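You operate a simulated robot arm through the tools that you are given. There is no shell and no other tool.

Carry out the task below with a simulated two-armed robot. There is one attempt and no reset: what you move stays moved.

TASK
Run the drum with the turns and pace on the batch card.
Fine: take the brake off, start it once; leave the other controls.

It is judged by the outcome, as a careful person would: the job done as asked, and still so three seconds after it is handed in. It fails if anything else is knocked over, pushed out of place, dropped, spilled or broken.

THE ROBOT
Two 7-joint arms with fingered hands on one trunk that stands fixed in place. Base frame: the origin is at the foot of the trunk, x ahead of it, y to its left, z up. Lengths are in cm, angles in rad, forces in N, time in s.
The left shoulder is at [3.6, 16.3, 108.8], the right one opposite. Payload 4 kg a hand.
Tool frame (each hand has its own): the origin (TCP) lies between the finger pads and is the grasp point; the fingertips stand 3.6 cm ahead of it; z points along the fingers, y is the line along which they close. The gripper opens to 12.4 cm. The gripper's body begins 4.2 cm behind the TCP. The gripper is a hand of 4 fingers: y runs from the thumb to the fingers, the wrist lies at [-1.5, -9.9, -18.9] in the tool frame, and closing takes about 1.5 s.
Orientation is told as [roll, pitch, yaw] about the base's x, y, z axes, in that order, counted from this pose: with the fingers straight down and the wrist toward the robot, the tool's x, y and z point along [0, 1, 0], [1, 0, 0] and [0, 0, -1] of the base frame.

THE INTERFACE
- The arms move only by the tool nudge_tool. It takes "left_moves", "right_moves" or both (then of equal length, played together; a hand with none holds still); each is a list of rows, each a list of 2 entries, a list of its own where there are three numbers: the shift along the tool's x, y, z in cm, then the turn, a rotation vector about the tool's x, y, z in rad. In form: [[[dx, dy, dz], [wx, wy, wz]], ...]. A call has 1 to 20 rows; each row shifts and turns the commanded pose from where the row before left it, along the tool's axes as they then stand. "left_fingers" and "right_fingers" are, for a hand that has rows, the closure, from 0 (fully open) to 1 (shut), set as the call begins (left out, the last holds). A row lasts 0.2 s, in which the tool goes at most 5 cm and 0.15 rad; a call with a longer step from one row to the next is refused whole, and so is a gripper value outside its range. Where a pose cannot be reached the arm comes as near as it can. A force on the tool above 40 N (or 10 N above the force at the start of the call, whichever is more), or a blocked arm, ends the call early, and 0.2 s more pass. The fingers move at their own pace (about 4.5 cm/s each) and stop on an object; they squeeze with about 31 N. The grip force told is the motor's: it shows also when the fingers shut on nothing. Time passes only in rows, and 0.2 s behind the last, so rows that do not move let the fingers close. It gives the time, the measured TCP pose, the force on the tool (base axes), the opening and the grip force at its end, in the units of the frame above (readings bear some noise), with the torque about the TCP (base axes, N m) and any sound that the robot's microphone picked up, and new pictures: "show" is both (left out), scene, wrist or none (wrist: the cameras of the hands that moved).
- Cameras (640 x 400 px; columns grow to the right, rows downward): "scene" is now at [13.3, -5.38, 134.2]; the picture's right is [-0.53, -0.85, 0.07], its down [-0.33, 0.13, -0.94] and it looks along [0.78, -0.52, -0.35] (base axes); focal length 237 px, centre (320, 200). "left" rides on the left gripper at [-7.5, -8.6, -12.3] in its tool frame; the picture's right is [-0.70, -0.34, 0.63], its down [0.64, -0.68, 0.35] and it looks along [0.32, 0.65, 0.69] (tool axes); focal length 275 px, centre (320, 200). "right" rides on the right gripper at [7.5, -8.6, -12.3] in its tool frame; the picture's right is [-0.70, 0.34, -0.63], its down [-0.64, -0.68, 0.35] and it looks along [-0.32, 0.65, 0.69] (tool axes); focal length 275 px, centre (320, 200). There is no depth. A picture from a camera that has moved, and an enlarged one, comes with that camera's place and axes in the base frame and with its lens. The place of the scene camera against the robot may be out by one fixed shift of up to 1.2 cm in any direction.
- move_column(by): slides the trunk up (or, below 0, down) by that many cm; the arms and the scene camera ride with it, the base frame stays. It gives what a move gives, with no picture.
- curl_fingers(index, middle, ring, thumb_bend, thumb_turn, hand): sets how far each is bent, from 0 (flat) to 1 (curled in); at 0.3 the hand is open as for a grip, at 0.7 the pads meet at the TCP. One left out holds its place. A second passes; each finger stops where it meets its share of the squeeze, and holds until it gets a number again. A gripper value or a shape takes the hand back. It gives what a move gives, with no picture; readings hold the bend of each and the force on the fingers (four entries, about 0 where the hand has none), thumb and palm. thumb_turn goes from beside the hand (0) to across from the fingers (1), as for a grip.
- grasp_type(shape, hand): the hand has 4 fingers and takes this shape, open, in about a second: jaw (thumb against the fingers, like two jaws); tri (thumb and two fingers); tip (a fingertip pinch); poke (one finger out to press); point (the index stretched); flat (the hand flat); cup (the hand cupped); fist (a fist). The gripper value then closes the fingers along that shape, each until it touches; the sizes above hold for jaw. It gives what a move gives, with no picture.
- head_to(pan, tilt): turns the head with the scene camera to pan (to the left, within 1.501 rad either way) and tilt (down, from -0.506 to 1.204), counted from straight ahead of the robot. It gives what a move gives, and a new picture of the scene camera.
- zoom(camera, box): a new picture of the part [left, top, right, bottom] of that camera's present view, enlarged. It takes no simulated time.
- finish_job(): hands the job in; it is judged then, once.

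Nothing tells you positions but the pictures and the camera data. Unless the task says otherwise, let go and move clear before handing in.

The tools are called after "Call:" by a JSON object that holds its "fn" and its "kwargs". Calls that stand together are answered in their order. nudge_tool: Moves the arms, as the interface text tells. Its arguments: {"type":"object","properties":{"left_moves":{"type":"array","items":{"type":"array"}},"left_fingers":{"type":"number"},"right_moves":{"type":"array","items":{"type":"array"}},"right_fingers":{"type":"number"},"show":{"type":"string","enum":["both","scene","wrist","none"]}},"required":[]} The other tools are called the same way: move_column (by) slides the trunk up or down; grasp_type (shape, hand) gives the hand a shape; curl_fingers (index, middle, ring, thumb_bend, thumb_turn, hand) moves the fingers one by one; head_to (pan, tilt) turns the head that bears the scene camera; zoom (camera, box) takes an enlarged picture of a part of a camera's view; finish_job () hands the job in.

At the start:

```text
clock: 0.0
left_eef_pos: [79.86, -0.25, 128.74]
left_tool_rot: [0.001, 0.0, 0.0]
left_wrist_force: [-0.4, -0.3, -0.4]
left_moment: [0.01, -0.04, 0.01]
left_opening: 12.36
left_grasp_force: 0.1
left_shape: jaw
left_bend: [0.3, 0.3, 0.3, 0.3, 0.98]
left_finger forces: [0.1, 0.0, 0.1, 0.0, 0.0, 0.0]
right_eef_pos: [49.91, -51.62, 135.04]
right_tool_rot: [0.001, 0.0, 0.0]
right_wrist_force: [0.0, 0.1, -0.1]
right_moment: [-0.01, 0.01, -0.03]
right_opening: 12.37
right_grasp_force: 0.1
right_shape: jaw
right_bend: [0.3, 0.3, 0.3, 0.3, 0.98]
right_finger forces: [0.0, 0.1, 0.0, 0.0, 0.0, 0.1]
trunk travel left (down, up): [-25.0, 22.8]
head pan, tilt: [-0.564, 0.248]
```

scene: 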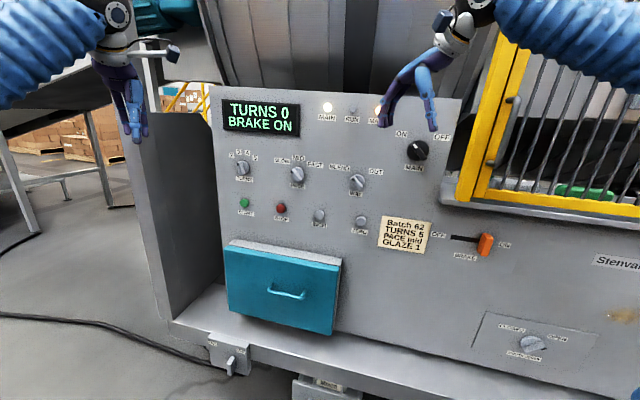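
right: 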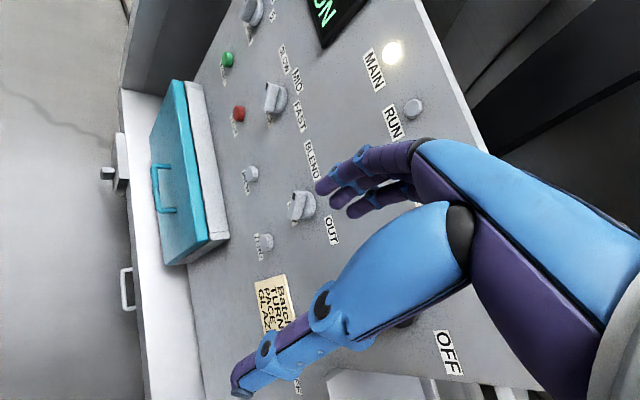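
left: 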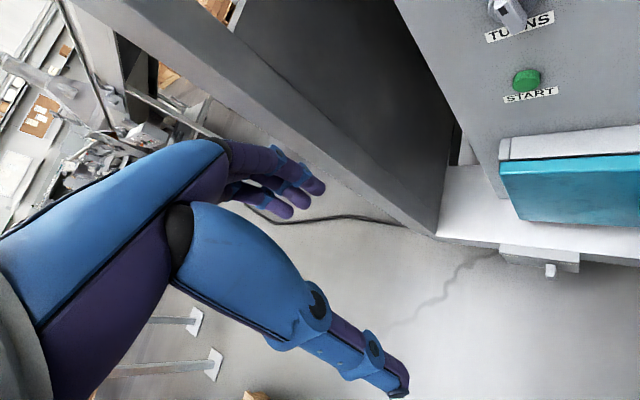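

I see a control panel with a display (TURNS 0, BRAKE ON), knobs, buttons, a batch card and an orange brake lever. I'll zoom in to read the labels before moving anything.

Call:
{"fn": "zoom", "kwargs": {"camera": "scene", "box": [210, 85, 400, 205]}}

Call:
{"fn": "zoom", "kwargs": {"camera": "scene", "box": [220, 180, 400, 290]}}

Call:
{"fn": "zoom", "kwargs": {"camera": "scene", "box": [360, 100, 560, 270]}}

Call:
{"fn": "zoom", "kwargs": {"camera": "scene", "box": [225, 145, 325, 225]}}

```text
3.33 times, centred on (305, 145) of scene
camera zoom: at [13.3, -5.38, 134.2], right [-0.53, -0.85, 0.07], down [-0.33, 0.13, -0.94], along [0.78, -0.52, -0.35], focal length 790 px, centre (370, 383)
```

zoom: 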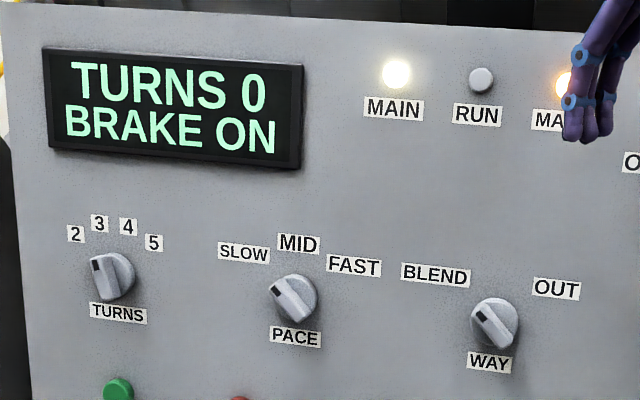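

```text
3.56 times, centred on (310, 235) of scene
camera zoom: at [13.3, -5.38, 134.2], right [-0.53, -0.85, 0.07], down [-0.33, 0.13, -0.94], along [0.78, -0.52, -0.35], focal length 842 px, centre (356, 76)
```

zoom: 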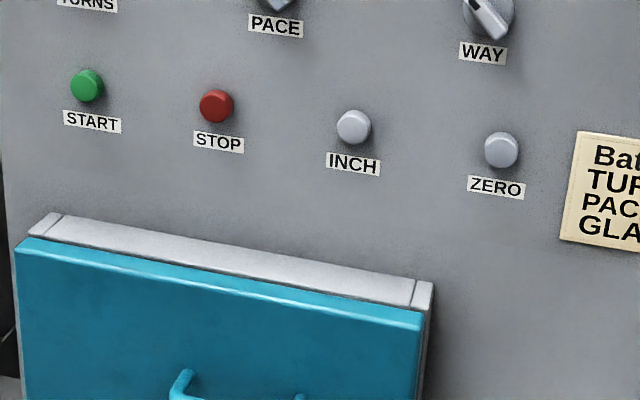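

```text
2.35 times, centred on (460, 185) of scene
camera zoom: at [13.3, -5.38, 134.2], right [-0.53, -0.85, 0.07], down [-0.33, 0.13, -0.94], along [0.78, -0.52, -0.35], focal length 557 px, centre (-9, 235)
```

zoom: 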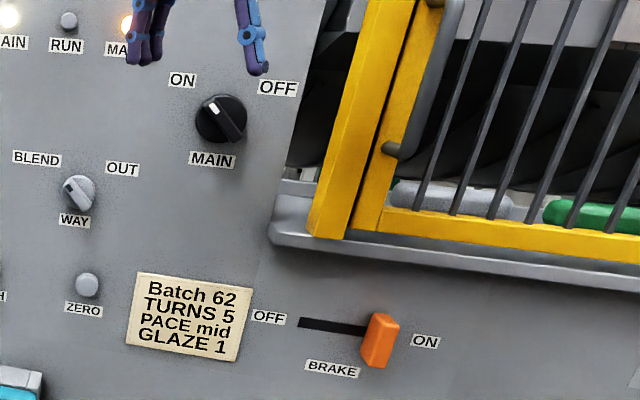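

```text
5.00 times, centred on (275, 185) of scene
camera zoom: at [13.3, -5.38, 134.2], right [-0.53, -0.85, 0.07], down [-0.33, 0.13, -0.94], along [0.78, -0.52, -0.35], focal length 1184 px, centre (545, 275)
```

zoom: 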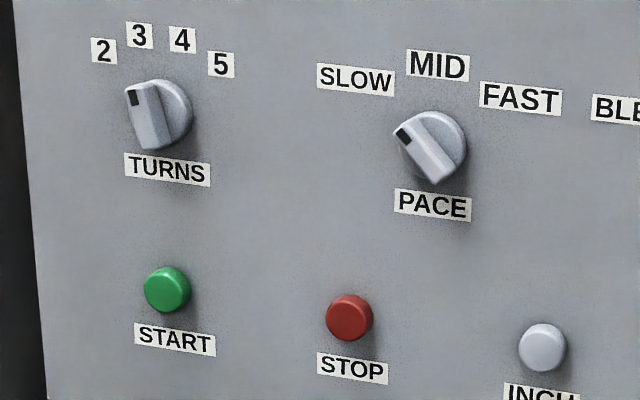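

The panel faces the robot turned about 45° to its right. TURNS, PACE, the START button and the orange BRAKE slider are the controls I need. I'll check the knob pointers more closely, plus the main knob and the lower selector.

Call:
{"fn": "zoom", "kwargs": {"camera": "scene", "box": [225, 145, 265, 185]}}

Call:
{"fn": "zoom", "kwargs": {"camera": "scene", "box": [270, 150, 330, 195]}}

Call:
{"fn": "zoom", "kwargs": {"camera": "scene", "box": [430, 220, 520, 270]}}

Call:
{"fn": "zoom", "kwargs": {"camera": "right", "box": [180, 0, 440, 260]}}

Call:
{"fn": "zoom", "kwargs": {"camera": "scene", "box": [460, 300, 640, 400]}}

```text
10.00 times, centred on (245, 165) of scene
camera zoom: at [13.3, -5.38, 134.2], right [-0.53, -0.85, 0.07], down [-0.33, 0.13, -0.94], along [0.78, -0.52, -0.35], focal length 2369 px, centre (1070, 550)
```

zoom: 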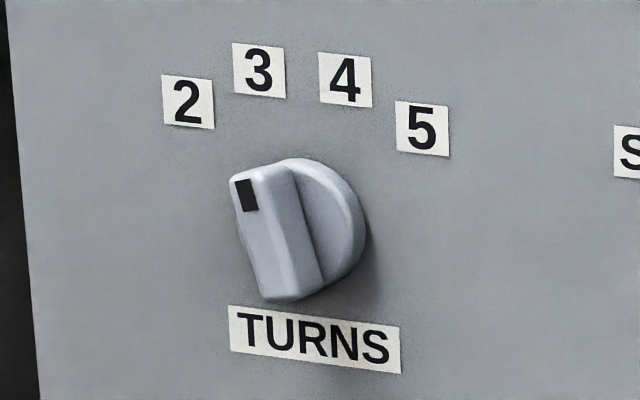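

```text
8.89 times, centred on (300, 172) of scene
camera zoom: at [13.3, -5.38, 134.2], right [-0.53, -0.85, 0.07], down [-0.33, 0.13, -0.94], along [0.78, -0.52, -0.35], focal length 2106 px, centre (498, 444)
```

zoom: 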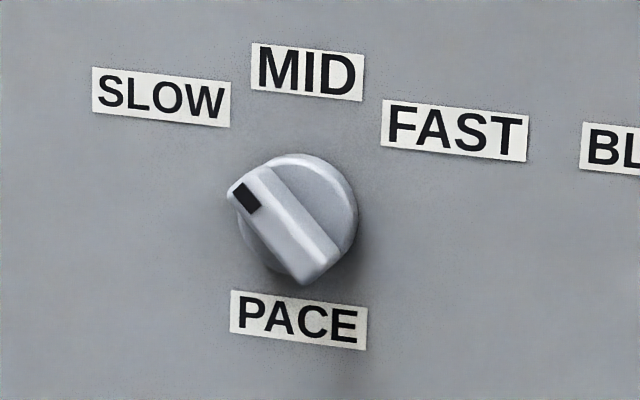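

```text
7.11 times, centred on (475, 245) of scene
camera zoom: at [13.3, -5.38, 134.2], right [-0.53, -0.85, 0.07], down [-0.33, 0.13, -0.94], along [0.78, -0.52, -0.35], focal length 1684 px, centre (-782, -120)
```

zoom: 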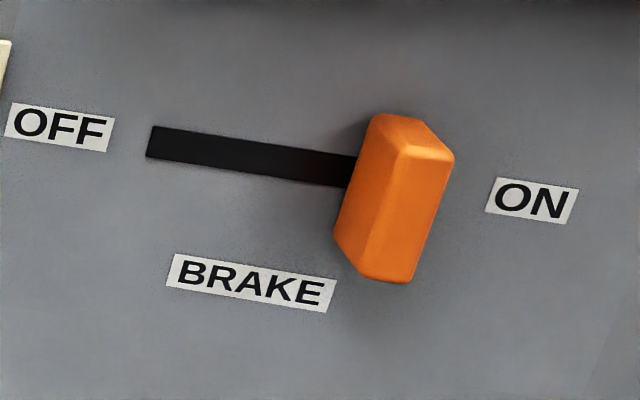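

```text
1.54 times, centred on (310, 130) of right
camera zoom: at [41.34, -44.04, 147.21], right [0.34, -0.7, 0.63], down [-0.68, -0.64, -0.35], along [0.65, -0.32, -0.69], focal length 424 px, centre (335, 308)
```

zoom: 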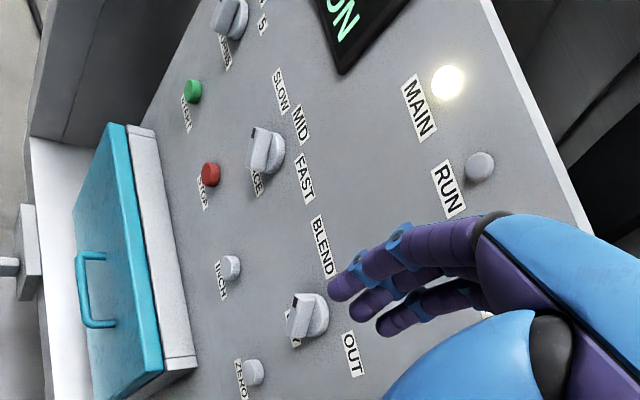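

```text
3.56 times, centred on (550, 350) of scene
camera zoom: at [13.3, -5.38, 134.2], right [-0.53, -0.85, 0.07], down [-0.33, 0.13, -0.94], along [0.78, -0.52, -0.35], focal length 842 px, centre (-498, -333)
```

zoom: 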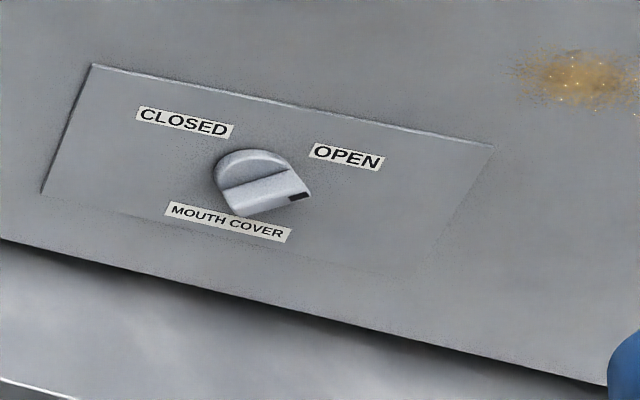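

TURNS points at 3 and PACE at SLOW, so both need a clockwise turn: TURNS to 5 and PACE to MID. The BRAKE slider is at the right (ON) and has to go left to OFF. The "mouth cover" and the other controls stay as they are. First I'll turn the right hand to point at the panel, about 18 cm in front of it.

Call:
{"fn": "nudge_tool", "kwargs": {"right_moves": [[[0, 0, 0], [-0.0511, -0.1235, -0.0511]], [[0, 0, 0], [-0.0511, -0.1235, -0.0511]], [[0, 0, 0], [-0.0511, -0.1235, -0.0511]], [[0, 0, 0], [-0.0511, -0.1235, -0.0511]], [[0, 0, 0], [-0.0511, -0.1235, -0.0511]], [[0, 0, 0], [-0.0511, -0.1235, -0.0511]], [[0, 0, 0], [-0.0511, -0.1235, -0.0511]], [[0, 0, 0], [-0.0511, -0.1235, -0.0511]], [[0, 0, 0], [-0.0511, -0.1235, -0.0511]], [[0, 0, 0], [-0.0511, -0.1235, -0.0511]], [[0, 0, 0], [-0.0511, -0.1235, -0.0511]], [[0, 0, 0], [-0.0511, -0.1235, -0.0511]]]}}

```text
clock: 2.6
left_eef_pos: [79.74, -0.08, 128.94]
left_tool_rot: [0.0, -0.001, 0.001]
left_wrist_force: [0.1, -0.3, -0.1]
left_moment: [0.0, 0.02, 0.0]
left_opening: 12.36
left_grasp_force: 0.1
left_shape: jaw
left_bend: [0.3, 0.3, 0.3, 0.3, 0.98]
left_finger forces: [0.1, 0.1, 0.0, 0.0, 0.0, 0.1]
right_eef_pos: [49.82, -51.5, 135.06]
right_tool_rot: [-1.575, 0.0, 0.788]
right_wrist_force: [-0.2, 0.2, -0.1]
right_moment: [-0.02, 0.02, -0.01]
right_opening: 12.36
right_grasp_force: 0.0
right_shape: jaw
right_bend: [0.3, 0.3, 0.3, 0.3, 0.98]
right_finger forces: [0.0, 0.1, 0.0, 0.0, 0.0, 0.0]
trunk travel left (down, up): [-25.0, 22.8]
head pan, tilt: [-0.564, 0.248]
camera scene: at [13.19, -5.33, 134.23], right [-0.53, -0.85, 0.07], down [-0.33, 0.13, -0.94], along [0.78, -0.52, -0.35], focal length 237 px, centre (320, 200)
camera right: at [35.1, -48.89, 127.44], right [-0.21, 0.69, 0.69], down [-0.24, -0.72, 0.65], along [0.95, -0.03, 0.32], focal length 275 px, centre (320, 200)
```

scene: 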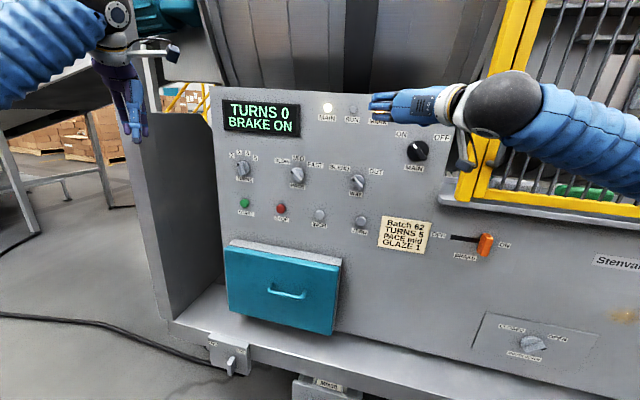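
right: 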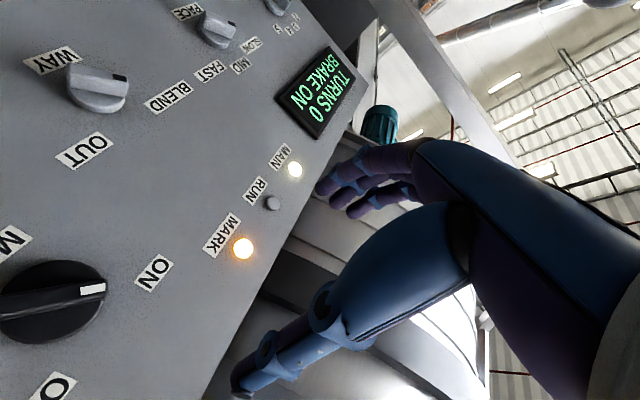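

The hand now points at the panel and the arm reached the pose exactly. Next I'll slide it left and down to stand in front of the TURNS knob (about [99, -27.5, 113]), still about 18 cm off the panel, and look with the wrist camera.

Call:
{"fn": "nudge_tool", "kwargs": {"right_moves": [[[1.5, 4, 0], [0, 0, 0]], [[1.5, 4, 0], [0, 0, 0]], [[1.5, 4, 0], [0, 0, 0]], [[1.5, 4, 0], [0, 0, 0]], [[1.5, 4, 0], [0, 0, 0]], [[1.5, 4, 0], [0, 0, 0]], [[1.5, 4, 0], [0, 0, 0]], [[1.5, 4, 0], [0, 0, 0]], [[1.5, 4, 0], [0, 0, 0]], [[1.5, 4, 0], [0, 0, 0]], [[1.5, 4, 0], [0, 0, 0]], [[1.5, 4, 0], [0, 0, 0]], [[1.5, 3, 0], [0, 0, 0]]]}}

```text
clock: 5.4
left_eef_pos: [79.97, -0.31, 128.67]
left_tool_rot: [0.0, 0.003, 0.001]
left_wrist_force: [-0.2, 0.5, 0.6]
left_moment: [0.02, 0.02, -0.01]
left_opening: 12.37
left_grasp_force: 0.0
left_shape: jaw
left_bend: [0.3, 0.3, 0.3, 0.3, 0.98]
left_finger forces: [0.0, 0.0, 0.0, 0.1, 0.0, 0.0]
right_eef_pos: [86.19, -15.52, 115.22]
right_tool_rot: [-1.568, 0.002, 0.784]
right_wrist_force: [-0.2, -1.4, -0.1]
right_moment: [-0.01, 0.0, 0.0]
right_opening: 12.38
right_grasp_force: 0.1
right_shape: jaw
right_bend: [0.3, 0.3, 0.3, 0.3, 0.97]
right_finger forces: [0.0, 0.0, 0.1, 0.0, 0.1, 0.1]
trunk travel left (down, up): [-25.0, 22.8]
head pan, tilt: [-0.564, 0.248]
camera scene: at [13.47, -5.41, 134.16], right [-0.53, -0.84, 0.07], down [-0.33, 0.13, -0.94], along [0.78, -0.52, -0.35], focal length 237 px, centre (320, 200)
camera right: at [71.39, -12.82, 107.72], right [-0.21, 0.69, 0.7], down [-0.24, -0.73, 0.64], along [0.95, -0.03, 0.31], focal length 275 px, centre (320, 200)
```

scene: 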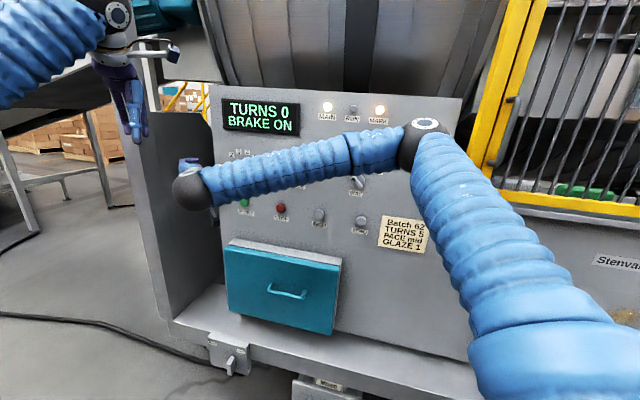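
right: 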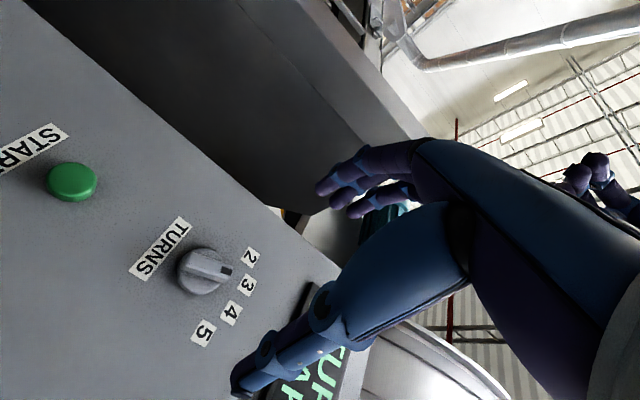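

Call:
{"fn": "zoom", "kwargs": {"camera": "right", "box": [120, 200, 300, 360]}}

Call:
{"fn": "zoom", "kwargs": {"camera": "scene", "box": [160, 120, 320, 220]}}

```text
2.50 times, centred on (210, 280) of right
camera zoom: at [71.39, -12.82, 107.72], right [-0.21, 0.69, 0.7], down [-0.24, -0.73, 0.64], along [0.95, -0.03, 0.31], focal length 688 px, centre (595, 0)
```

zoom: 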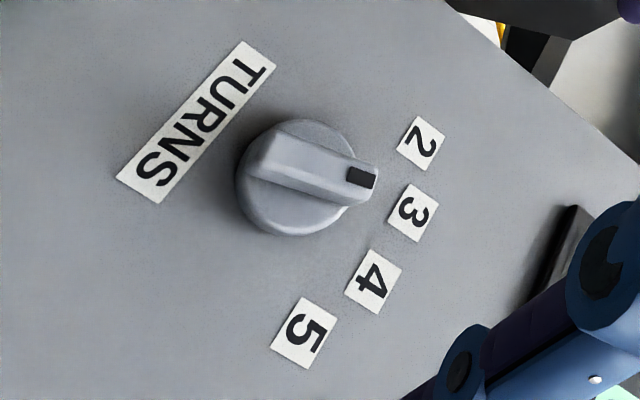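

```text
4.00 times, centred on (240, 170) of scene
camera zoom: at [13.47, -5.41, 134.16], right [-0.53, -0.84, 0.07], down [-0.33, 0.13, -0.94], along [0.78, -0.52, -0.35], focal length 948 px, centre (640, 320)
```

zoom: 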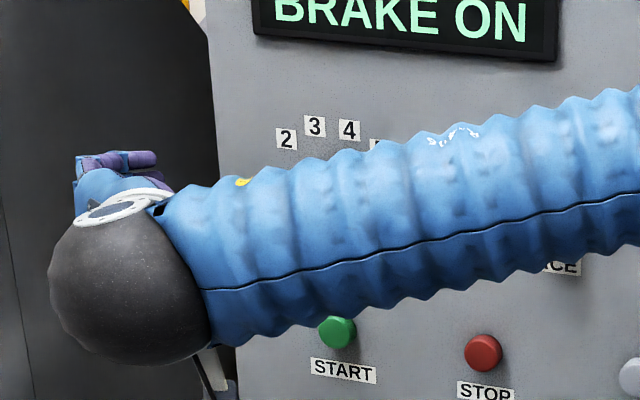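

The wrist view confirms TURNS is at 3. I'll centre the hand on the knob, roll it to match the pointer's -15° tilt, and approach to about 9 cm to measure the knob again.

Call:
{"fn": "nudge_tool", "kwargs": {"right_moves": [[[1.1, 0.55, 0], [0, 0, -0.13]], [[1.1, 0.55, 0], [0, 0, -0.13]], [[0, 0, 2], [0, 0, 0]], [[0, 0, 2], [0, 0, 0]], [[0, 0, 1], [0, 0, 0]], [[0, 0, 0], [0, 0, 0]]]}}

```text
clock: 6.8
left_eef_pos: [79.72, -0.11, 128.83]
left_tool_rot: [0.001, 0.001, 0.001]
left_wrist_force: [0.8, -0.9, -0.3]
left_moment: [-0.02, -0.01, 0.0]
left_opening: 12.37
left_grasp_force: 0.1
left_shape: jaw
left_bend: [0.3, 0.3, 0.3, 0.3, 0.98]
left_finger forces: [0.0, 0.0, 0.0, 0.0, 0.1, 0.0]
right_eef_pos: [90.45, -18.45, 113.01]
right_tool_rot: [-1.571, 0.26, 0.785]
right_wrist_force: [0.5, -0.3, 0.9]
right_moment: [-0.01, 0.02, 0.01]
right_opening: 12.36
right_grasp_force: 0.0
right_shape: jaw
right_bend: [0.3, 0.3, 0.3, 0.3, 0.97]
right_finger forces: [0.1, 0.1, 0.1, 0.0, 0.1, 0.0]
trunk travel left (down, up): [-25.0, 22.8]
head pan, tilt: [-0.564, 0.248]
camera scene: at [13.34, -5.36, 134.2], right [-0.53, -0.85, 0.07], down [-0.33, 0.13, -0.94], along [0.78, -0.52, -0.35], focal length 237 px, centre (320, 200)
camera right: at [74.37, -16.88, 108.0], right [-0.09, 0.81, 0.59], down [-0.1, -0.59, 0.8], along [0.99, 0.01, 0.14], focal length 275 px, centre (320, 200)
```

scene: 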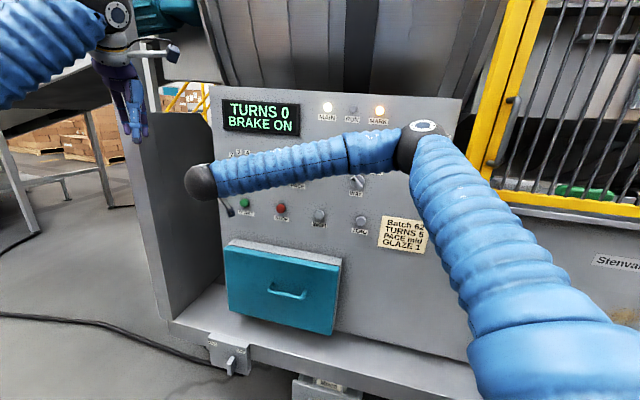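
right: 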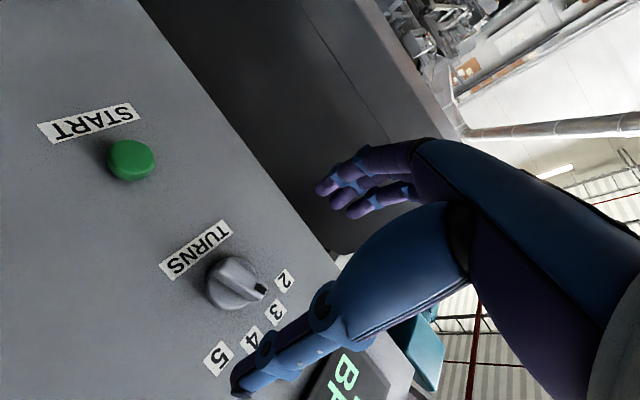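

Call:
{"fn": "zoom", "kwargs": {"camera": "right", "box": [170, 220, 300, 350]}}

Call:
{"fn": "zoom", "kwargs": {"camera": "scene", "box": [180, 130, 300, 220]}}

```text
3.08 times, centred on (235, 285) of right
camera zoom: at [74.37, -16.88, 108.0], right [-0.09, 0.81, 0.59], down [-0.1, -0.59, 0.8], along [0.99, 0.01, 0.14], focal length 847 px, centre (582, -62)
```

zoom: 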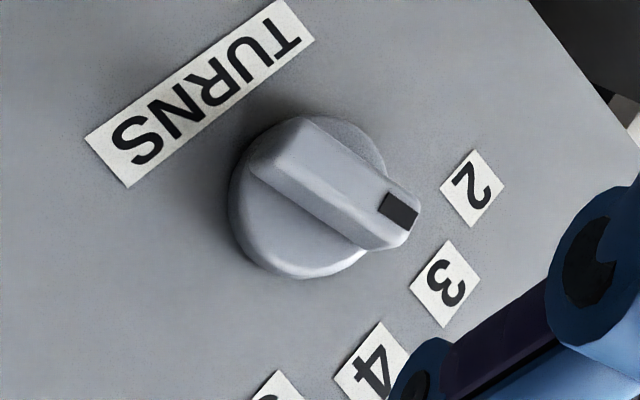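

```text
4.44 times, centred on (240, 175) of scene
camera zoom: at [13.34, -5.36, 134.2], right [-0.53, -0.85, 0.07], down [-0.33, 0.13, -0.94], along [0.78, -0.52, -0.35], focal length 1053 px, centre (676, 311)
```

zoom: 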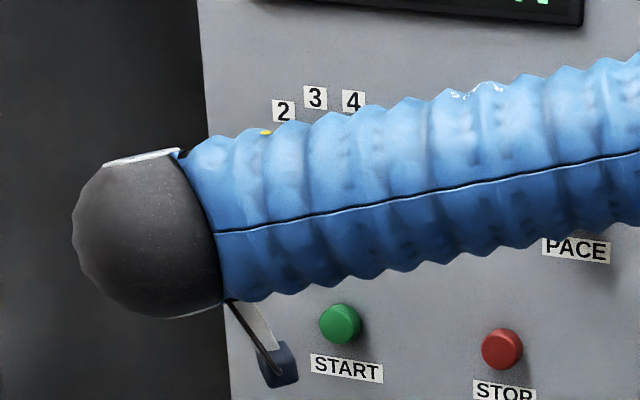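

The knob is nearly on the hand's axis, with the bar face about 12 cm ahead of the TCP. I'll bring the fingers partly closed (about 4 cm) and advance 6 cm, still short of the knob, then look again.

Call:
{"fn": "nudge_tool", "kwargs": {"right_moves": [[[0.2, 0.15, 0], [0, 0, 0]], [[0, 0, 2], [0, 0, 0]], [[0, 0, 2], [0, 0, 0]], [[0, 0, 2], [0, 0, 0]], [[0, 0, 0], [0, 0, 0]], [[0, 0, 0], [0, 0, 0]]], "right_fingers": 0.65, "show": "wrist"}}

```text
clock: 8.2
left_eef_pos: [79.8, -0.19, 128.75]
left_tool_rot: [0.001, 0.001, 0.0]
left_wrist_force: [0.4, -0.1, 0.0]
left_moment: [0.02, -0.03, 0.0]
left_opening: 12.36
left_grasp_force: 0.1
left_shape: jaw
left_bend: [0.3, 0.3, 0.3, 0.3, 0.98]
left_finger forces: [0.0, 0.0, 0.0, 0.0, 0.1, 0.1]
right_eef_pos: [94.53, -22.52, 112.93]
right_tool_rot: [-1.571, 0.261, 0.785]
right_wrist_force: [0.1, -0.5, 0.5]
right_moment: [0.02, 0.03, 0.0]
right_opening: 4.38
right_grasp_force: 0.1
right_shape: jaw
right_bend: [0.49, 0.52, 0.51, 0.6, 1.0]
right_finger forces: [0.0, 0.1, 0.0, 0.1, 0.1, 0.1]
trunk travel left (down, up): [-25.0, 22.8]
head pan, tilt: [-0.564, 0.248]
camera right: at [78.56, -21.01, 107.9], right [-0.09, 0.81, 0.59], down [-0.1, -0.59, 0.8], along [0.99, 0.01, 0.14], focal length 275 px, centre (320, 200)
```

right: 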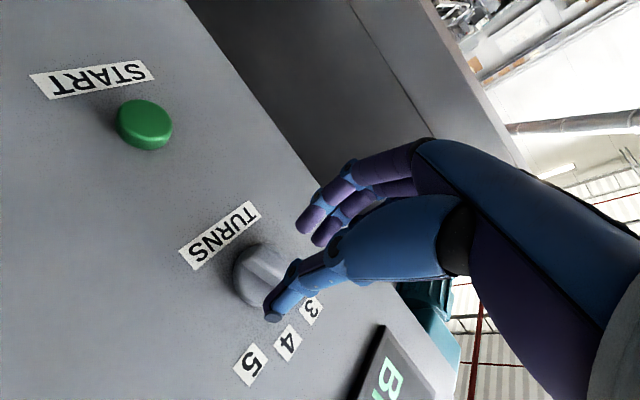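

Call:
{"fn": "nudge_tool", "kwargs": {"right_moves": [[[0, 0, 1], [0, 0, 0]], [[0, 0, 1], [0, 0, 0]], [[0, 0, 0.5], [0, 0, 0]], [[0, 0, 0], [0, 0, 0]]], "show": "both"}}

Call:
{"fn": "zoom", "kwargs": {"camera": "right", "box": [190, 170, 370, 350]}}

```text
clock: 9.2
left_eef_pos: [79.85, -0.23, 128.81]
left_tool_rot: [0.001, 0.0, 0.001]
left_wrist_force: [-0.5, 0.2, 0.2]
left_moment: [0.02, 0.01, 0.01]
left_opening: 12.37
left_grasp_force: 0.1
left_shape: jaw
left_bend: [0.3, 0.3, 0.3, 0.3, 0.98]
left_finger forces: [0.0, 0.1, 0.0, 0.0, 0.0, 0.1]
right_eef_pos: [96.41, -24.23, 112.9]
right_tool_rot: [-1.569, 0.26, 0.785]
right_wrist_force: [-0.2, -0.4, 0.0]
right_moment: [0.02, 0.03, 0.0]
right_opening: 4.35
right_grasp_force: 0.2
right_shape: jaw
right_bend: [0.49, 0.52, 0.51, 0.6, 1.0]
right_finger forces: [0.0, 0.0, 0.0, 0.1, 0.0, 0.0]
trunk travel left (down, up): [-25.0, 22.8]
head pan, tilt: [-0.564, 0.248]
camera scene: at [13.31, -5.36, 134.2], right [-0.53, -0.85, 0.07], down [-0.33, 0.13, -0.94], along [0.78, -0.52, -0.35], focal length 237 px, centre (320, 200)
camera right: at [80.41, -22.79, 107.86], right [-0.09, 0.81, 0.59], down [-0.1, -0.59, 0.8], along [0.99, 0.01, 0.14], focal length 275 px, centre (320, 200)
```

scene: 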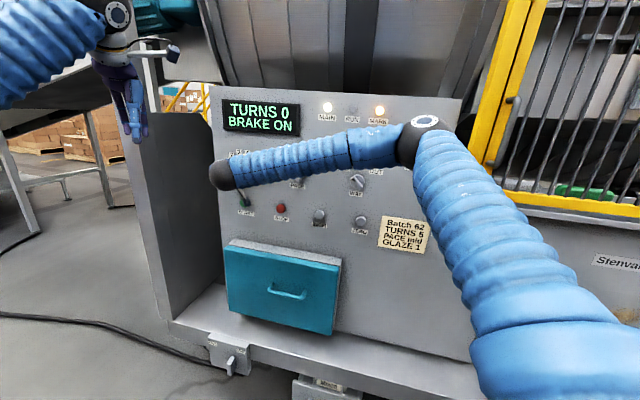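
right: 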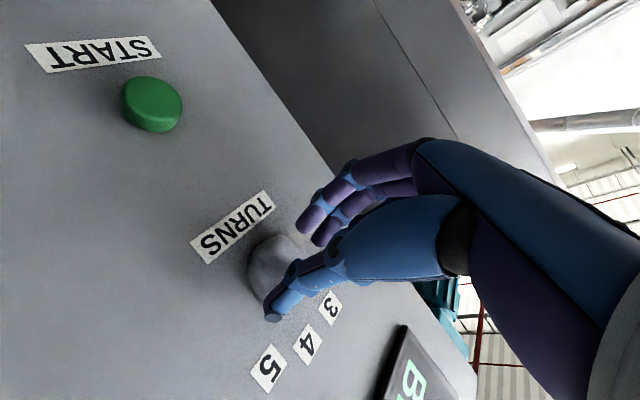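

```text
2.22 times, centred on (280, 260) of right
camera zoom: at [80.41, -22.79, 107.86], right [-0.09, 0.81, 0.59], down [-0.1, -0.59, 0.8], along [0.99, 0.01, 0.14], focal length 612 px, centre (409, 67)
```

zoom: 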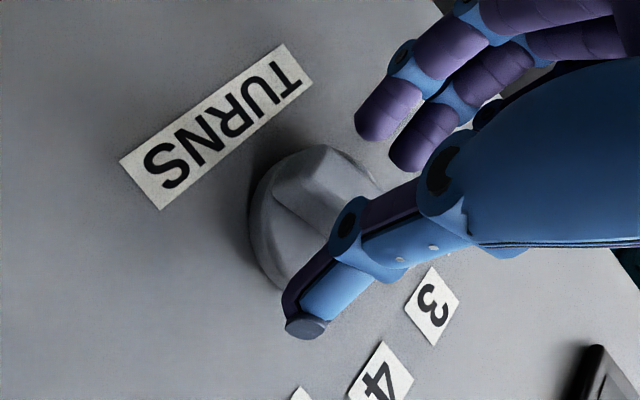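

Call:
{"fn": "nudge_tool", "kwargs": {"right_moves": [[[0, 0, 0.4], [0, 0, 0]], [[0, 0, 0.4], [0, 0, 0]], [[0, 0, 0.2], [0, 0, 0]]], "show": "none"}}

Call:
{"fn": "zoom", "kwargs": {"camera": "right", "box": [190, 170, 370, 350]}}

```text
clock: 10.0
left_eef_pos: [79.82, -0.26, 128.9]
left_tool_rot: [0.0, 0.002, 0.001]
left_wrist_force: [-0.1, 0.6, -0.6]
left_moment: [-0.03, 0.0, 0.02]
left_opening: 12.37
left_grasp_force: 0.0
left_shape: jaw
left_bend: [0.3, 0.3, 0.3, 0.3, 0.98]
left_finger forces: [0.1, 0.0, 0.0, 0.0, 0.1, 0.1]
right_eef_pos: [97.08, -24.98, 112.94]
right_tool_rot: [-1.57, 0.261, 0.785]
right_wrist_force: [-0.7, 0.3, -0.6]
right_moment: [0.0, -0.02, -0.02]
right_opening: 4.37
right_grasp_force: 0.1
right_shape: jaw
right_bend: [0.49, 0.52, 0.51, 0.6, 1.0]
right_finger forces: [0.1, 0.0, 0.0, 0.0, 0.1, 0.0]
trunk travel left (down, up): [-25.0, 22.8]
head pan, tilt: [-0.564, 0.248]
```

```text
2.22 times, centred on (280, 260) of right
camera zoom: at [81.09, -23.54, 107.89], right [-0.09, 0.81, 0.59], down [-0.1, -0.59, 0.8], along [0.99, 0.01, 0.14], focal length 612 px, centre (409, 67)
```

zoom: 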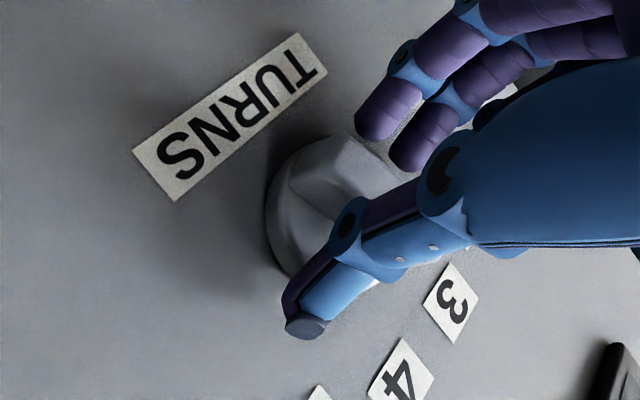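

Call:
{"fn": "nudge_tool", "kwargs": {"right_moves": [[[0.2, 0.2, 0.2], [0, 0, 0]], [[0, 0, 0.2], [0, 0, 0]]], "show": "none"}}

Call:
{"fn": "zoom", "kwargs": {"camera": "right", "box": [190, 170, 370, 350]}}

```text
clock: 10.6
left_eef_pos: [79.75, -0.23, 128.72]
left_tool_rot: [-0.002, 0.0, 0.001]
left_wrist_force: [1.2, 0.2, -0.8]
left_moment: [0.03, 0.0, 0.0]
left_opening: 12.35
left_grasp_force: 0.0
left_shape: jaw
left_bend: [0.3, 0.3, 0.3, 0.3, 0.98]
left_finger forces: [0.0, 0.0, 0.0, 0.0, 0.0, 0.0]
right_eef_pos: [97.32, -25.24, 112.73]
right_tool_rot: [-1.571, 0.26, 0.783]
right_wrist_force: [-2.9, 0.5, 0.1]
right_moment: [0.02, -0.03, -0.03]
right_opening: 4.4
right_grasp_force: 0.1
right_shape: jaw
right_bend: [0.49, 0.52, 0.51, 0.6, 1.0]
right_finger forces: [0.0, 0.1, 0.1, 0.0, 2.0, 0.0]
trunk travel left (down, up): [-25.0, 22.8]
head pan, tilt: [-0.564, 0.248]
```

```text
2.22 times, centred on (280, 260) of right
camera zoom: at [81.44, -23.7, 107.64], right [-0.09, 0.81, 0.59], down [-0.1, -0.59, 0.8], along [0.99, 0.01, 0.14], focal length 612 px, centre (409, 67)
```

zoom: 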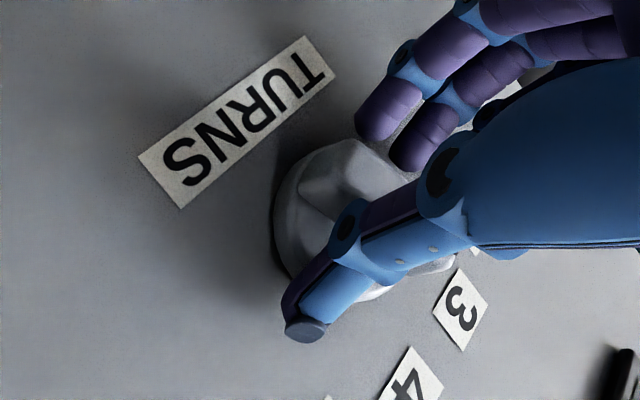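

The thumb has just touched the knob with about 2 N. I'll back off a hair and close on the bar.

Call:
{"fn": "nudge_tool", "kwargs": {"right_moves": [[[0, 0, -0.2], [0, 0, 0]], [[0, 0, 0], [0, 0, 0]], [[0, 0, 0], [0, 0, 0]], [[0, 0, 0], [0, 0, 0]], [[0, 0, 0], [0, 0, 0]], [[0, 0, 0], [0, 0, 0]]], "right_fingers": 1.0, "show": "wrist"}}

Call:
{"fn": "zoom", "kwargs": {"camera": "right", "box": [190, 170, 370, 350]}}

```text
clock: 12.0
left_eef_pos: [79.71, -0.08, 128.95]
left_tool_rot: [0.0, -0.001, 0.0]
left_wrist_force: [0.4, -0.5, -0.2]
left_moment: [0.02, 0.0, -0.01]
left_opening: 12.37
left_grasp_force: 0.1
left_shape: jaw
left_bend: [0.3, 0.3, 0.3, 0.3, 0.98]
left_finger forces: [0.0, 0.0, 0.0, 0.0, 0.0, 0.1]
right_eef_pos: [97.23, -25.14, 112.64]
right_tool_rot: [-1.571, 0.259, 0.785]
right_wrist_force: [-10.0, 1.8, -3.3]
right_moment: [0.14, 0.16, -0.04]
right_opening: 3.51
right_grasp_force: 31.3
right_shape: jaw
right_bend: [0.56, 0.56, 0.62, 0.61, 1.0]
right_finger forces: [15.8, 8.3, 0.0, 0.1, 28.0, 0.0]
trunk travel left (down, up): [-25.0, 22.8]
head pan, tilt: [-0.564, 0.248]
camera right: at [81.28, -23.58, 107.63], right [-0.09, 0.81, 0.59], down [-0.1, -0.59, 0.8], along [0.99, 0.01, 0.14], focal length 275 px, centre (320, 200)
```

right: 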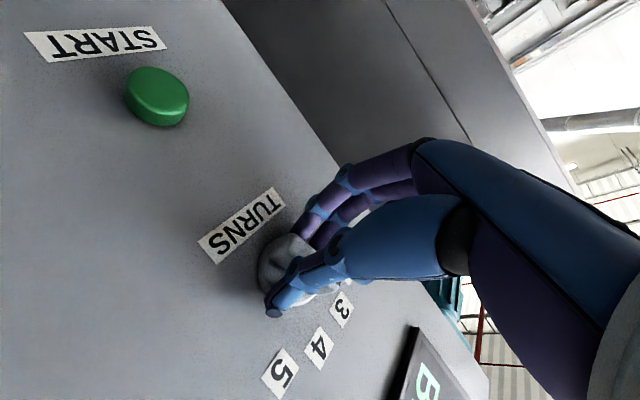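

```text
2.22 times, centred on (280, 260) of right
camera zoom: at [81.28, -23.58, 107.63], right [-0.09, 0.81, 0.59], down [-0.1, -0.59, 0.8], along [0.99, 0.01, 0.14], focal length 612 px, centre (409, 67)
```

zoom: 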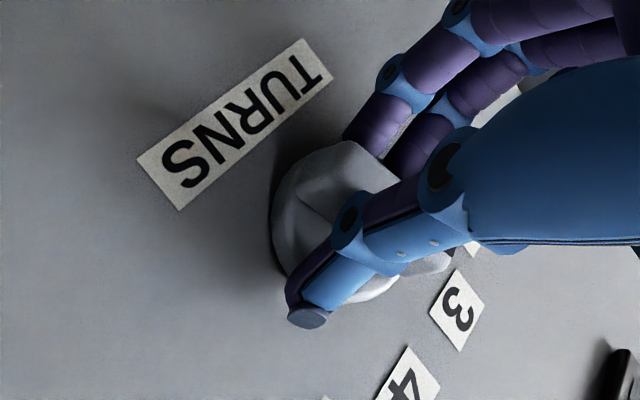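

The thumb seems to bear on the rim of the disc rather than the bar (opening 3.5 cm). I'll open, back off about 0.7 cm and grip the bar alone.

Call:
{"fn": "nudge_tool", "kwargs": {"right_moves": [[[0, 0, 0], [0, 0, 0]], [[0, 0, 0], [0, 0, 0]], [[0, 0, -0.4], [0, 0, 0]], [[0, 0, -0.4], [0, 0, 0]]], "right_fingers": 0.62, "show": "none"}}

Call:
{"fn": "nudge_tool", "kwargs": {"right_moves": [[[0, 0, 0], [0, 0, 0]], [[0, 0, 0], [0, 0, 0]], [[0, 0, 0], [0, 0, 0]], [[0, 0, 0], [0, 0, 0]], [[0, 0, 0], [0, 0, 0]], [[0, 0, 0], [0, 0, 0]]], "right_fingers": 1.0, "show": "wrist"}}

Call:
{"fn": "zoom", "kwargs": {"camera": "right", "box": [190, 170, 370, 350]}}

```text
clock: 13.0
left_eef_pos: [79.9, -0.2, 128.81]
left_tool_rot: [-0.001, 0.003, 0.0]
left_wrist_force: [-0.3, 0.1, 0.0]
left_moment: [-0.01, -0.02, 0.01]
left_opening: 12.37
left_grasp_force: 0.3
left_shape: jaw
left_bend: [0.3, 0.3, 0.3, 0.3, 0.98]
left_finger forces: [0.0, 0.1, 0.1, 0.1, 0.0, 0.0]
right_eef_pos: [96.68, -24.59, 112.6]
right_tool_rot: [-1.57, 0.261, 0.785]
right_wrist_force: [0.6, -0.2, -0.5]
right_moment: [-0.03, 0.02, 0.02]
right_opening: 4.68
right_grasp_force: 0.2
right_shape: jaw
right_bend: [0.47, 0.51, 0.49, 0.59, 1.0]
right_finger forces: [0.0, 0.0, 0.0, 0.0, 0.0, 0.0]
trunk travel left (down, up): [-25.0, 22.8]
head pan, tilt: [-0.564, 0.248]
```

```text
clock: 14.4
left_eef_pos: [79.77, -0.25, 128.89]
left_tool_rot: [0.0, 0.0, 0.001]
left_wrist_force: [0.5, -0.8, 0.0]
left_moment: [0.0, -0.01, 0.0]
left_opening: 12.37
left_grasp_force: 0.0
left_shape: jaw
left_bend: [0.3, 0.3, 0.3, 0.3, 0.98]
left_finger forces: [0.0, 0.1, 0.1, 0.0, 0.1, 0.1]
right_eef_pos: [96.77, -24.57, 112.75]
right_tool_rot: [-1.57, 0.26, 0.786]
right_wrist_force: [-4.5, -0.4, 0.3]
right_moment: [0.06, 0.09, 0.16]
right_opening: 1.78
right_grasp_force: 31.0
right_shape: jaw
right_bend: [0.65, 0.66, 0.67, 0.63, 1.0]
right_finger forces: [17.3, 8.5, 3.3, 0.0, 32.7, 0.0]
trunk travel left (down, up): [-25.0, 22.8]
head pan, tilt: [-0.564, 0.248]
camera right: at [80.74, -23.05, 107.64], right [-0.09, 0.81, 0.59], down [-0.1, -0.59, 0.8], along [0.99, 0.01, 0.14], focal length 275 px, centre (320, 200)
```

right: 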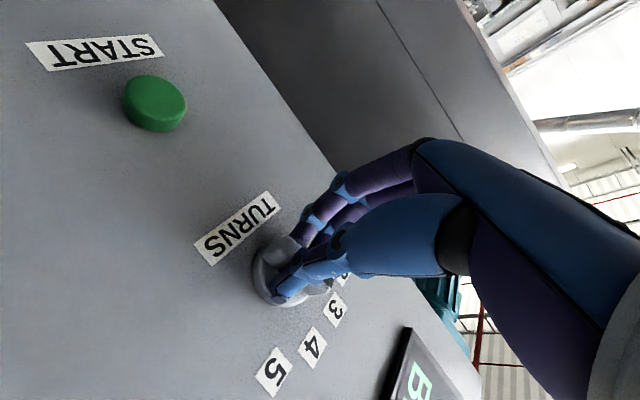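

```text
2.22 times, centred on (280, 260) of right
camera zoom: at [80.74, -23.05, 107.64], right [-0.09, 0.81, 0.59], down [-0.1, -0.59, 0.8], along [0.99, 0.01, 0.14], focal length 612 px, centre (409, 67)
```

zoom: 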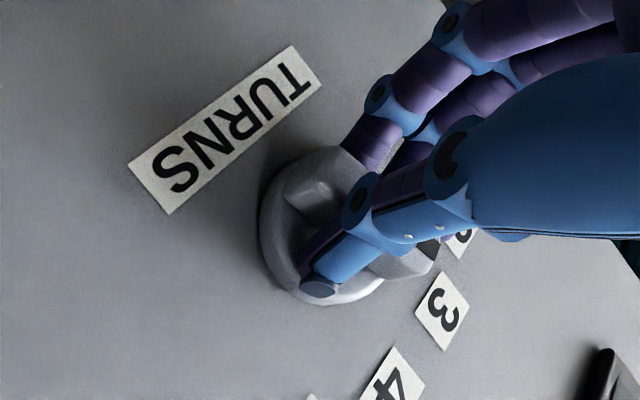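

Now the grip spans 1.8 cm, which is the bar itself. I'll turn clockwise a little first, and watch the forces.

Call:
{"fn": "nudge_tool", "kwargs": {"right_moves": [[[0, 0, 0], [0, 0, 0.08]], [[0, 0, 0], [0, 0, 0.08]], [[0, 0, 0], [0, 0, 0.08]], [[0, 0, 0], [0, 0, 0.08]]], "show": "wrist"}}

Call:
{"fn": "zoom", "kwargs": {"camera": "right", "box": [190, 170, 370, 350]}}

```text
clock: 15.4
left_eef_pos: [79.72, -0.18, 128.9]
left_tool_rot: [0.001, 0.0, 0.0]
left_wrist_force: [-0.1, 0.5, 0.4]
left_moment: [0.01, 0.01, -0.03]
left_opening: 12.38
left_grasp_force: 0.1
left_shape: jaw
left_bend: [0.3, 0.3, 0.3, 0.3, 0.98]
left_finger forces: [0.1, 0.1, 0.0, 0.1, 0.0, 0.0]
right_eef_pos: [96.82, -24.44, 112.72]
right_tool_rot: [-1.571, -0.06, 0.787]
right_wrist_force: [-0.8, -0.8, 1.3]
right_moment: [-0.03, -0.01, 0.27]
right_opening: 1.76
right_grasp_force: 30.5
right_shape: jaw
right_bend: [0.65, 0.66, 0.67, 0.64, 1.0]
right_finger forces: [18.7, 8.8, 3.6, 0.0, 31.0, 0.1]
trunk travel left (down, up): [-25.0, 22.8]
head pan, tilt: [-0.564, 0.248]
camera right: at [82.26, -21.51, 104.7], right [-0.24, 0.66, 0.71], down [-0.26, -0.75, 0.6], along [0.93, -0.04, 0.35], focal length 275 px, centre (320, 200)
```

right: 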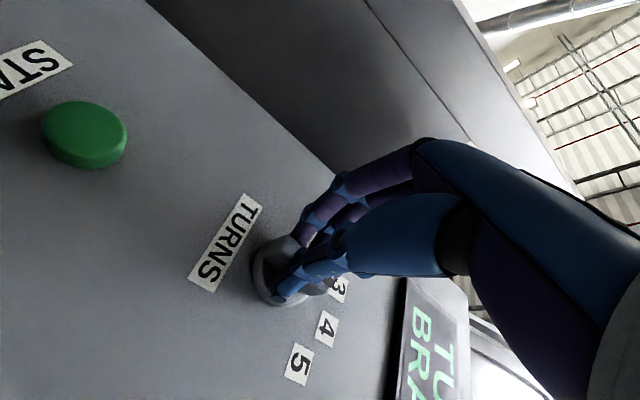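

```text
2.22 times, centred on (280, 260) of right
camera zoom: at [82.26, -21.51, 104.7], right [-0.24, 0.66, 0.71], down [-0.26, -0.75, 0.6], along [0.93, -0.04, 0.35], focal length 612 px, centre (409, 67)
```

zoom: 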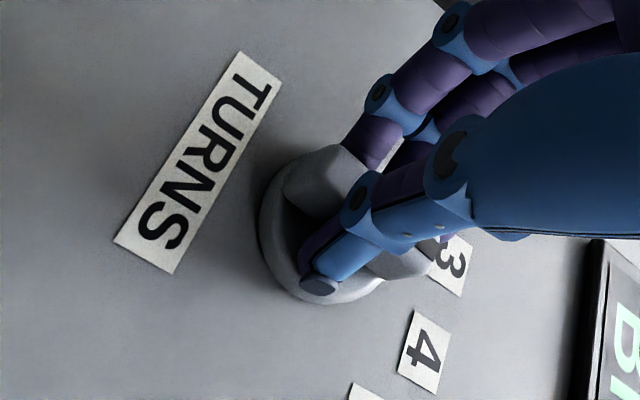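

The knob turns with the hand. I'll continue to the full 60°.

Call:
{"fn": "nudge_tool", "kwargs": {"right_moves": [[[0, 0, 0], [0, 0, 0.1]], [[0, 0, 0], [0, 0, 0.1]], [[0, 0, 0], [0, 0, 0.1]], [[0, 0, 0], [0, 0, 0.1]], [[0, 0, 0], [0, 0, 0.1]], [[0, 0, 0], [0, 0, 0.1]], [[0, 0, 0], [0, 0, 0.1]], [[0, 0, 0], [0, 0, 0.03]]], "show": "both"}}

Call:
{"fn": "zoom", "kwargs": {"camera": "right", "box": [190, 170, 370, 350]}}

```text
clock: 17.2
left_eef_pos: [79.72, -0.1, 128.83]
left_tool_rot: [-0.001, -0.001, 0.001]
left_wrist_force: [0.4, 0.4, -0.4]
left_moment: [0.02, 0.0, 0.04]
left_opening: 12.36
left_grasp_force: 0.1
left_shape: jaw
left_bend: [0.3, 0.3, 0.3, 0.3, 0.98]
left_finger forces: [0.0, 0.0, 0.1, 0.0, 0.1, 0.1]
right_eef_pos: [96.72, -24.5, 112.65]
right_tool_rot: [-1.57, -0.79, 0.786]
right_wrist_force: [1.3, 4.8, 5.0]
right_moment: [-0.42, -0.14, 0.38]
right_opening: 1.65
right_grasp_force: 31.0
right_shape: jaw
right_bend: [0.64, 0.65, 0.65, 0.64, 1.0]
right_finger forces: [19.8, 12.5, 5.4, 0.1, 28.6, 0.1]
trunk travel left (down, up): [-25.0, 22.8]
head pan, tilt: [-0.564, 0.248]
camera scene: at [13.31, -5.3, 134.21], right [-0.53, -0.85, 0.07], down [-0.33, 0.13, -0.94], along [0.78, -0.52, -0.35], focal length 237 px, centre (320, 200)
camera right: at [87.49, -16.25, 101.31], right [-0.63, 0.27, 0.73], down [-0.42, -0.91, -0.03], along [0.65, -0.32, 0.68], focal length 275 px, centre (320, 200)
```

scene: 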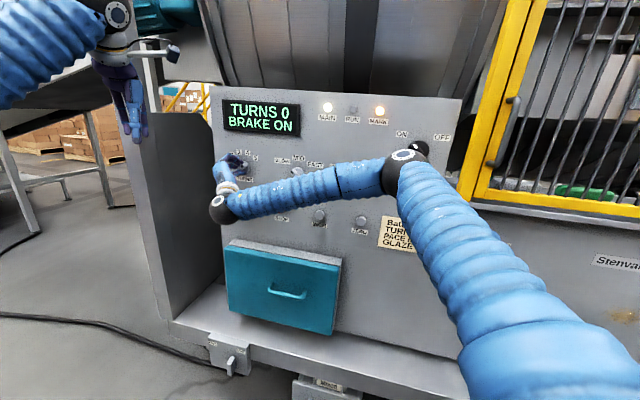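
right: 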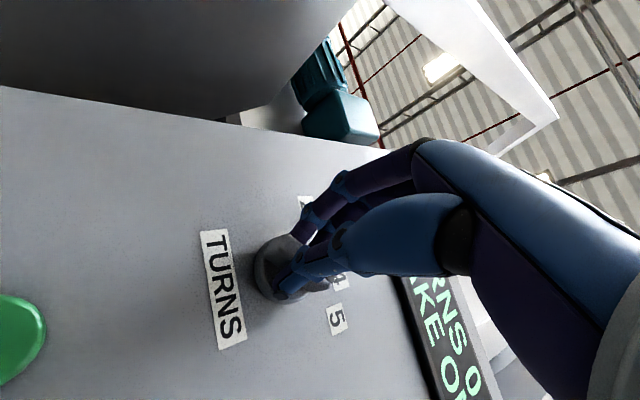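

```text
2.22 times, centred on (280, 260) of right
camera zoom: at [87.49, -16.25, 101.31], right [-0.63, 0.27, 0.73], down [-0.42, -0.91, -0.03], along [0.65, -0.32, 0.68], focal length 612 px, centre (409, 67)
```

zoom: 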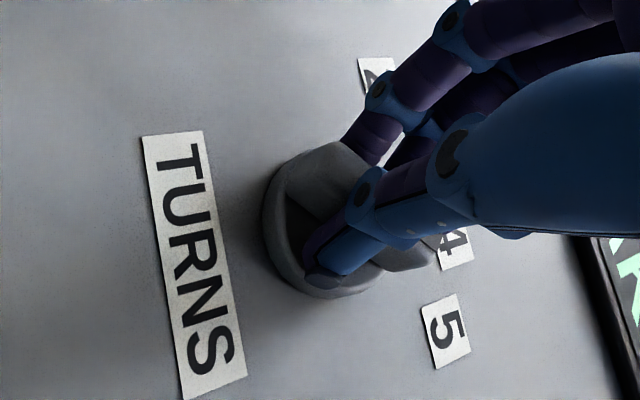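

The hand has turned 60°. I'll open gently, back straight off, and check the pointer.

Call:
{"fn": "nudge_tool", "kwargs": {"right_moves": [[[0, 0, 0], [0, 0, 0]], [[0, 0, 0], [0, 0, 0]], [[0, 0, 0], [0, 0, 0]], [[0, 0, -1], [0, 0, 0]], [[0, 0, -2], [0, 0, 0]], [[0, 0, -2], [0, 0, 0]], [[0, 0, -2], [0, 0, 0]], [[0, 0, -2], [0, 0, 0]]], "right_fingers": 0.55, "show": "wrist"}}

Call:
{"fn": "zoom", "kwargs": {"camera": "right", "box": [150, 190, 350, 360]}}

```text
clock: 19.0
left_eef_pos: [79.66, -0.19, 128.82]
left_tool_rot: [0.0, -0.001, 0.001]
left_wrist_force: [-0.5, -0.7, 0.4]
left_moment: [-0.04, 0.0, 0.01]
left_opening: 12.36
left_grasp_force: 0.0
left_shape: jaw
left_bend: [0.3, 0.3, 0.3, 0.3, 0.98]
left_finger forces: [0.0, 0.0, 0.0, 0.1, 0.0, 0.0]
right_eef_pos: [90.11, -18.38, 112.95]
right_tool_rot: [-1.571, -0.789, 0.788]
right_wrist_force: [0.1, -0.1, 0.8]
right_moment: [-0.01, -0.02, -0.03]
right_opening: 5.55
right_grasp_force: 0.0
right_shape: jaw
right_bend: [0.44, 0.48, 0.46, 0.57, 1.0]
right_finger forces: [0.1, 0.0, 0.0, 0.1, 0.0, 0.0]
right hand out of reach, approached as far as the arm can: row 8
trunk travel left (down, up): [-25.0, 22.8]
head pan, tilt: [-0.564, 0.248]
camera right: at [80.86, -10.2, 101.48], right [-0.63, 0.27, 0.73], down [-0.42, -0.91, -0.03], along [0.66, -0.32, 0.68], focal length 275 px, centre (320, 200)
```

right: 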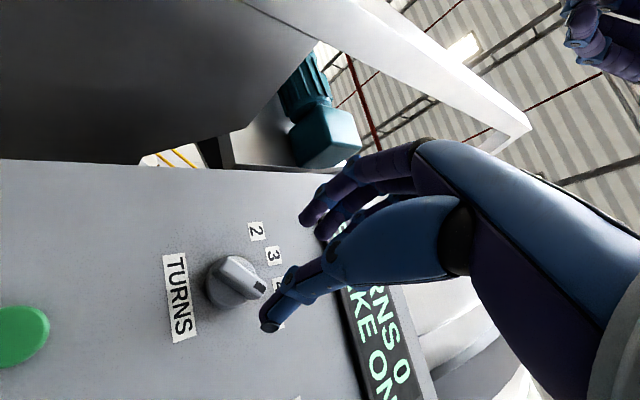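

```text
2.35 times, centred on (250, 275) of right
camera zoom: at [80.86, -10.2, 101.48], right [-0.63, 0.27, 0.73], down [-0.42, -0.91, -0.03], along [0.66, -0.32, 0.68], focal length 648 px, centre (485, 24)
```

zoom: 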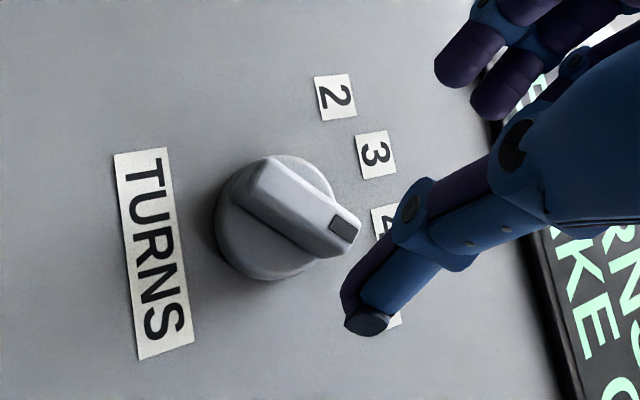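

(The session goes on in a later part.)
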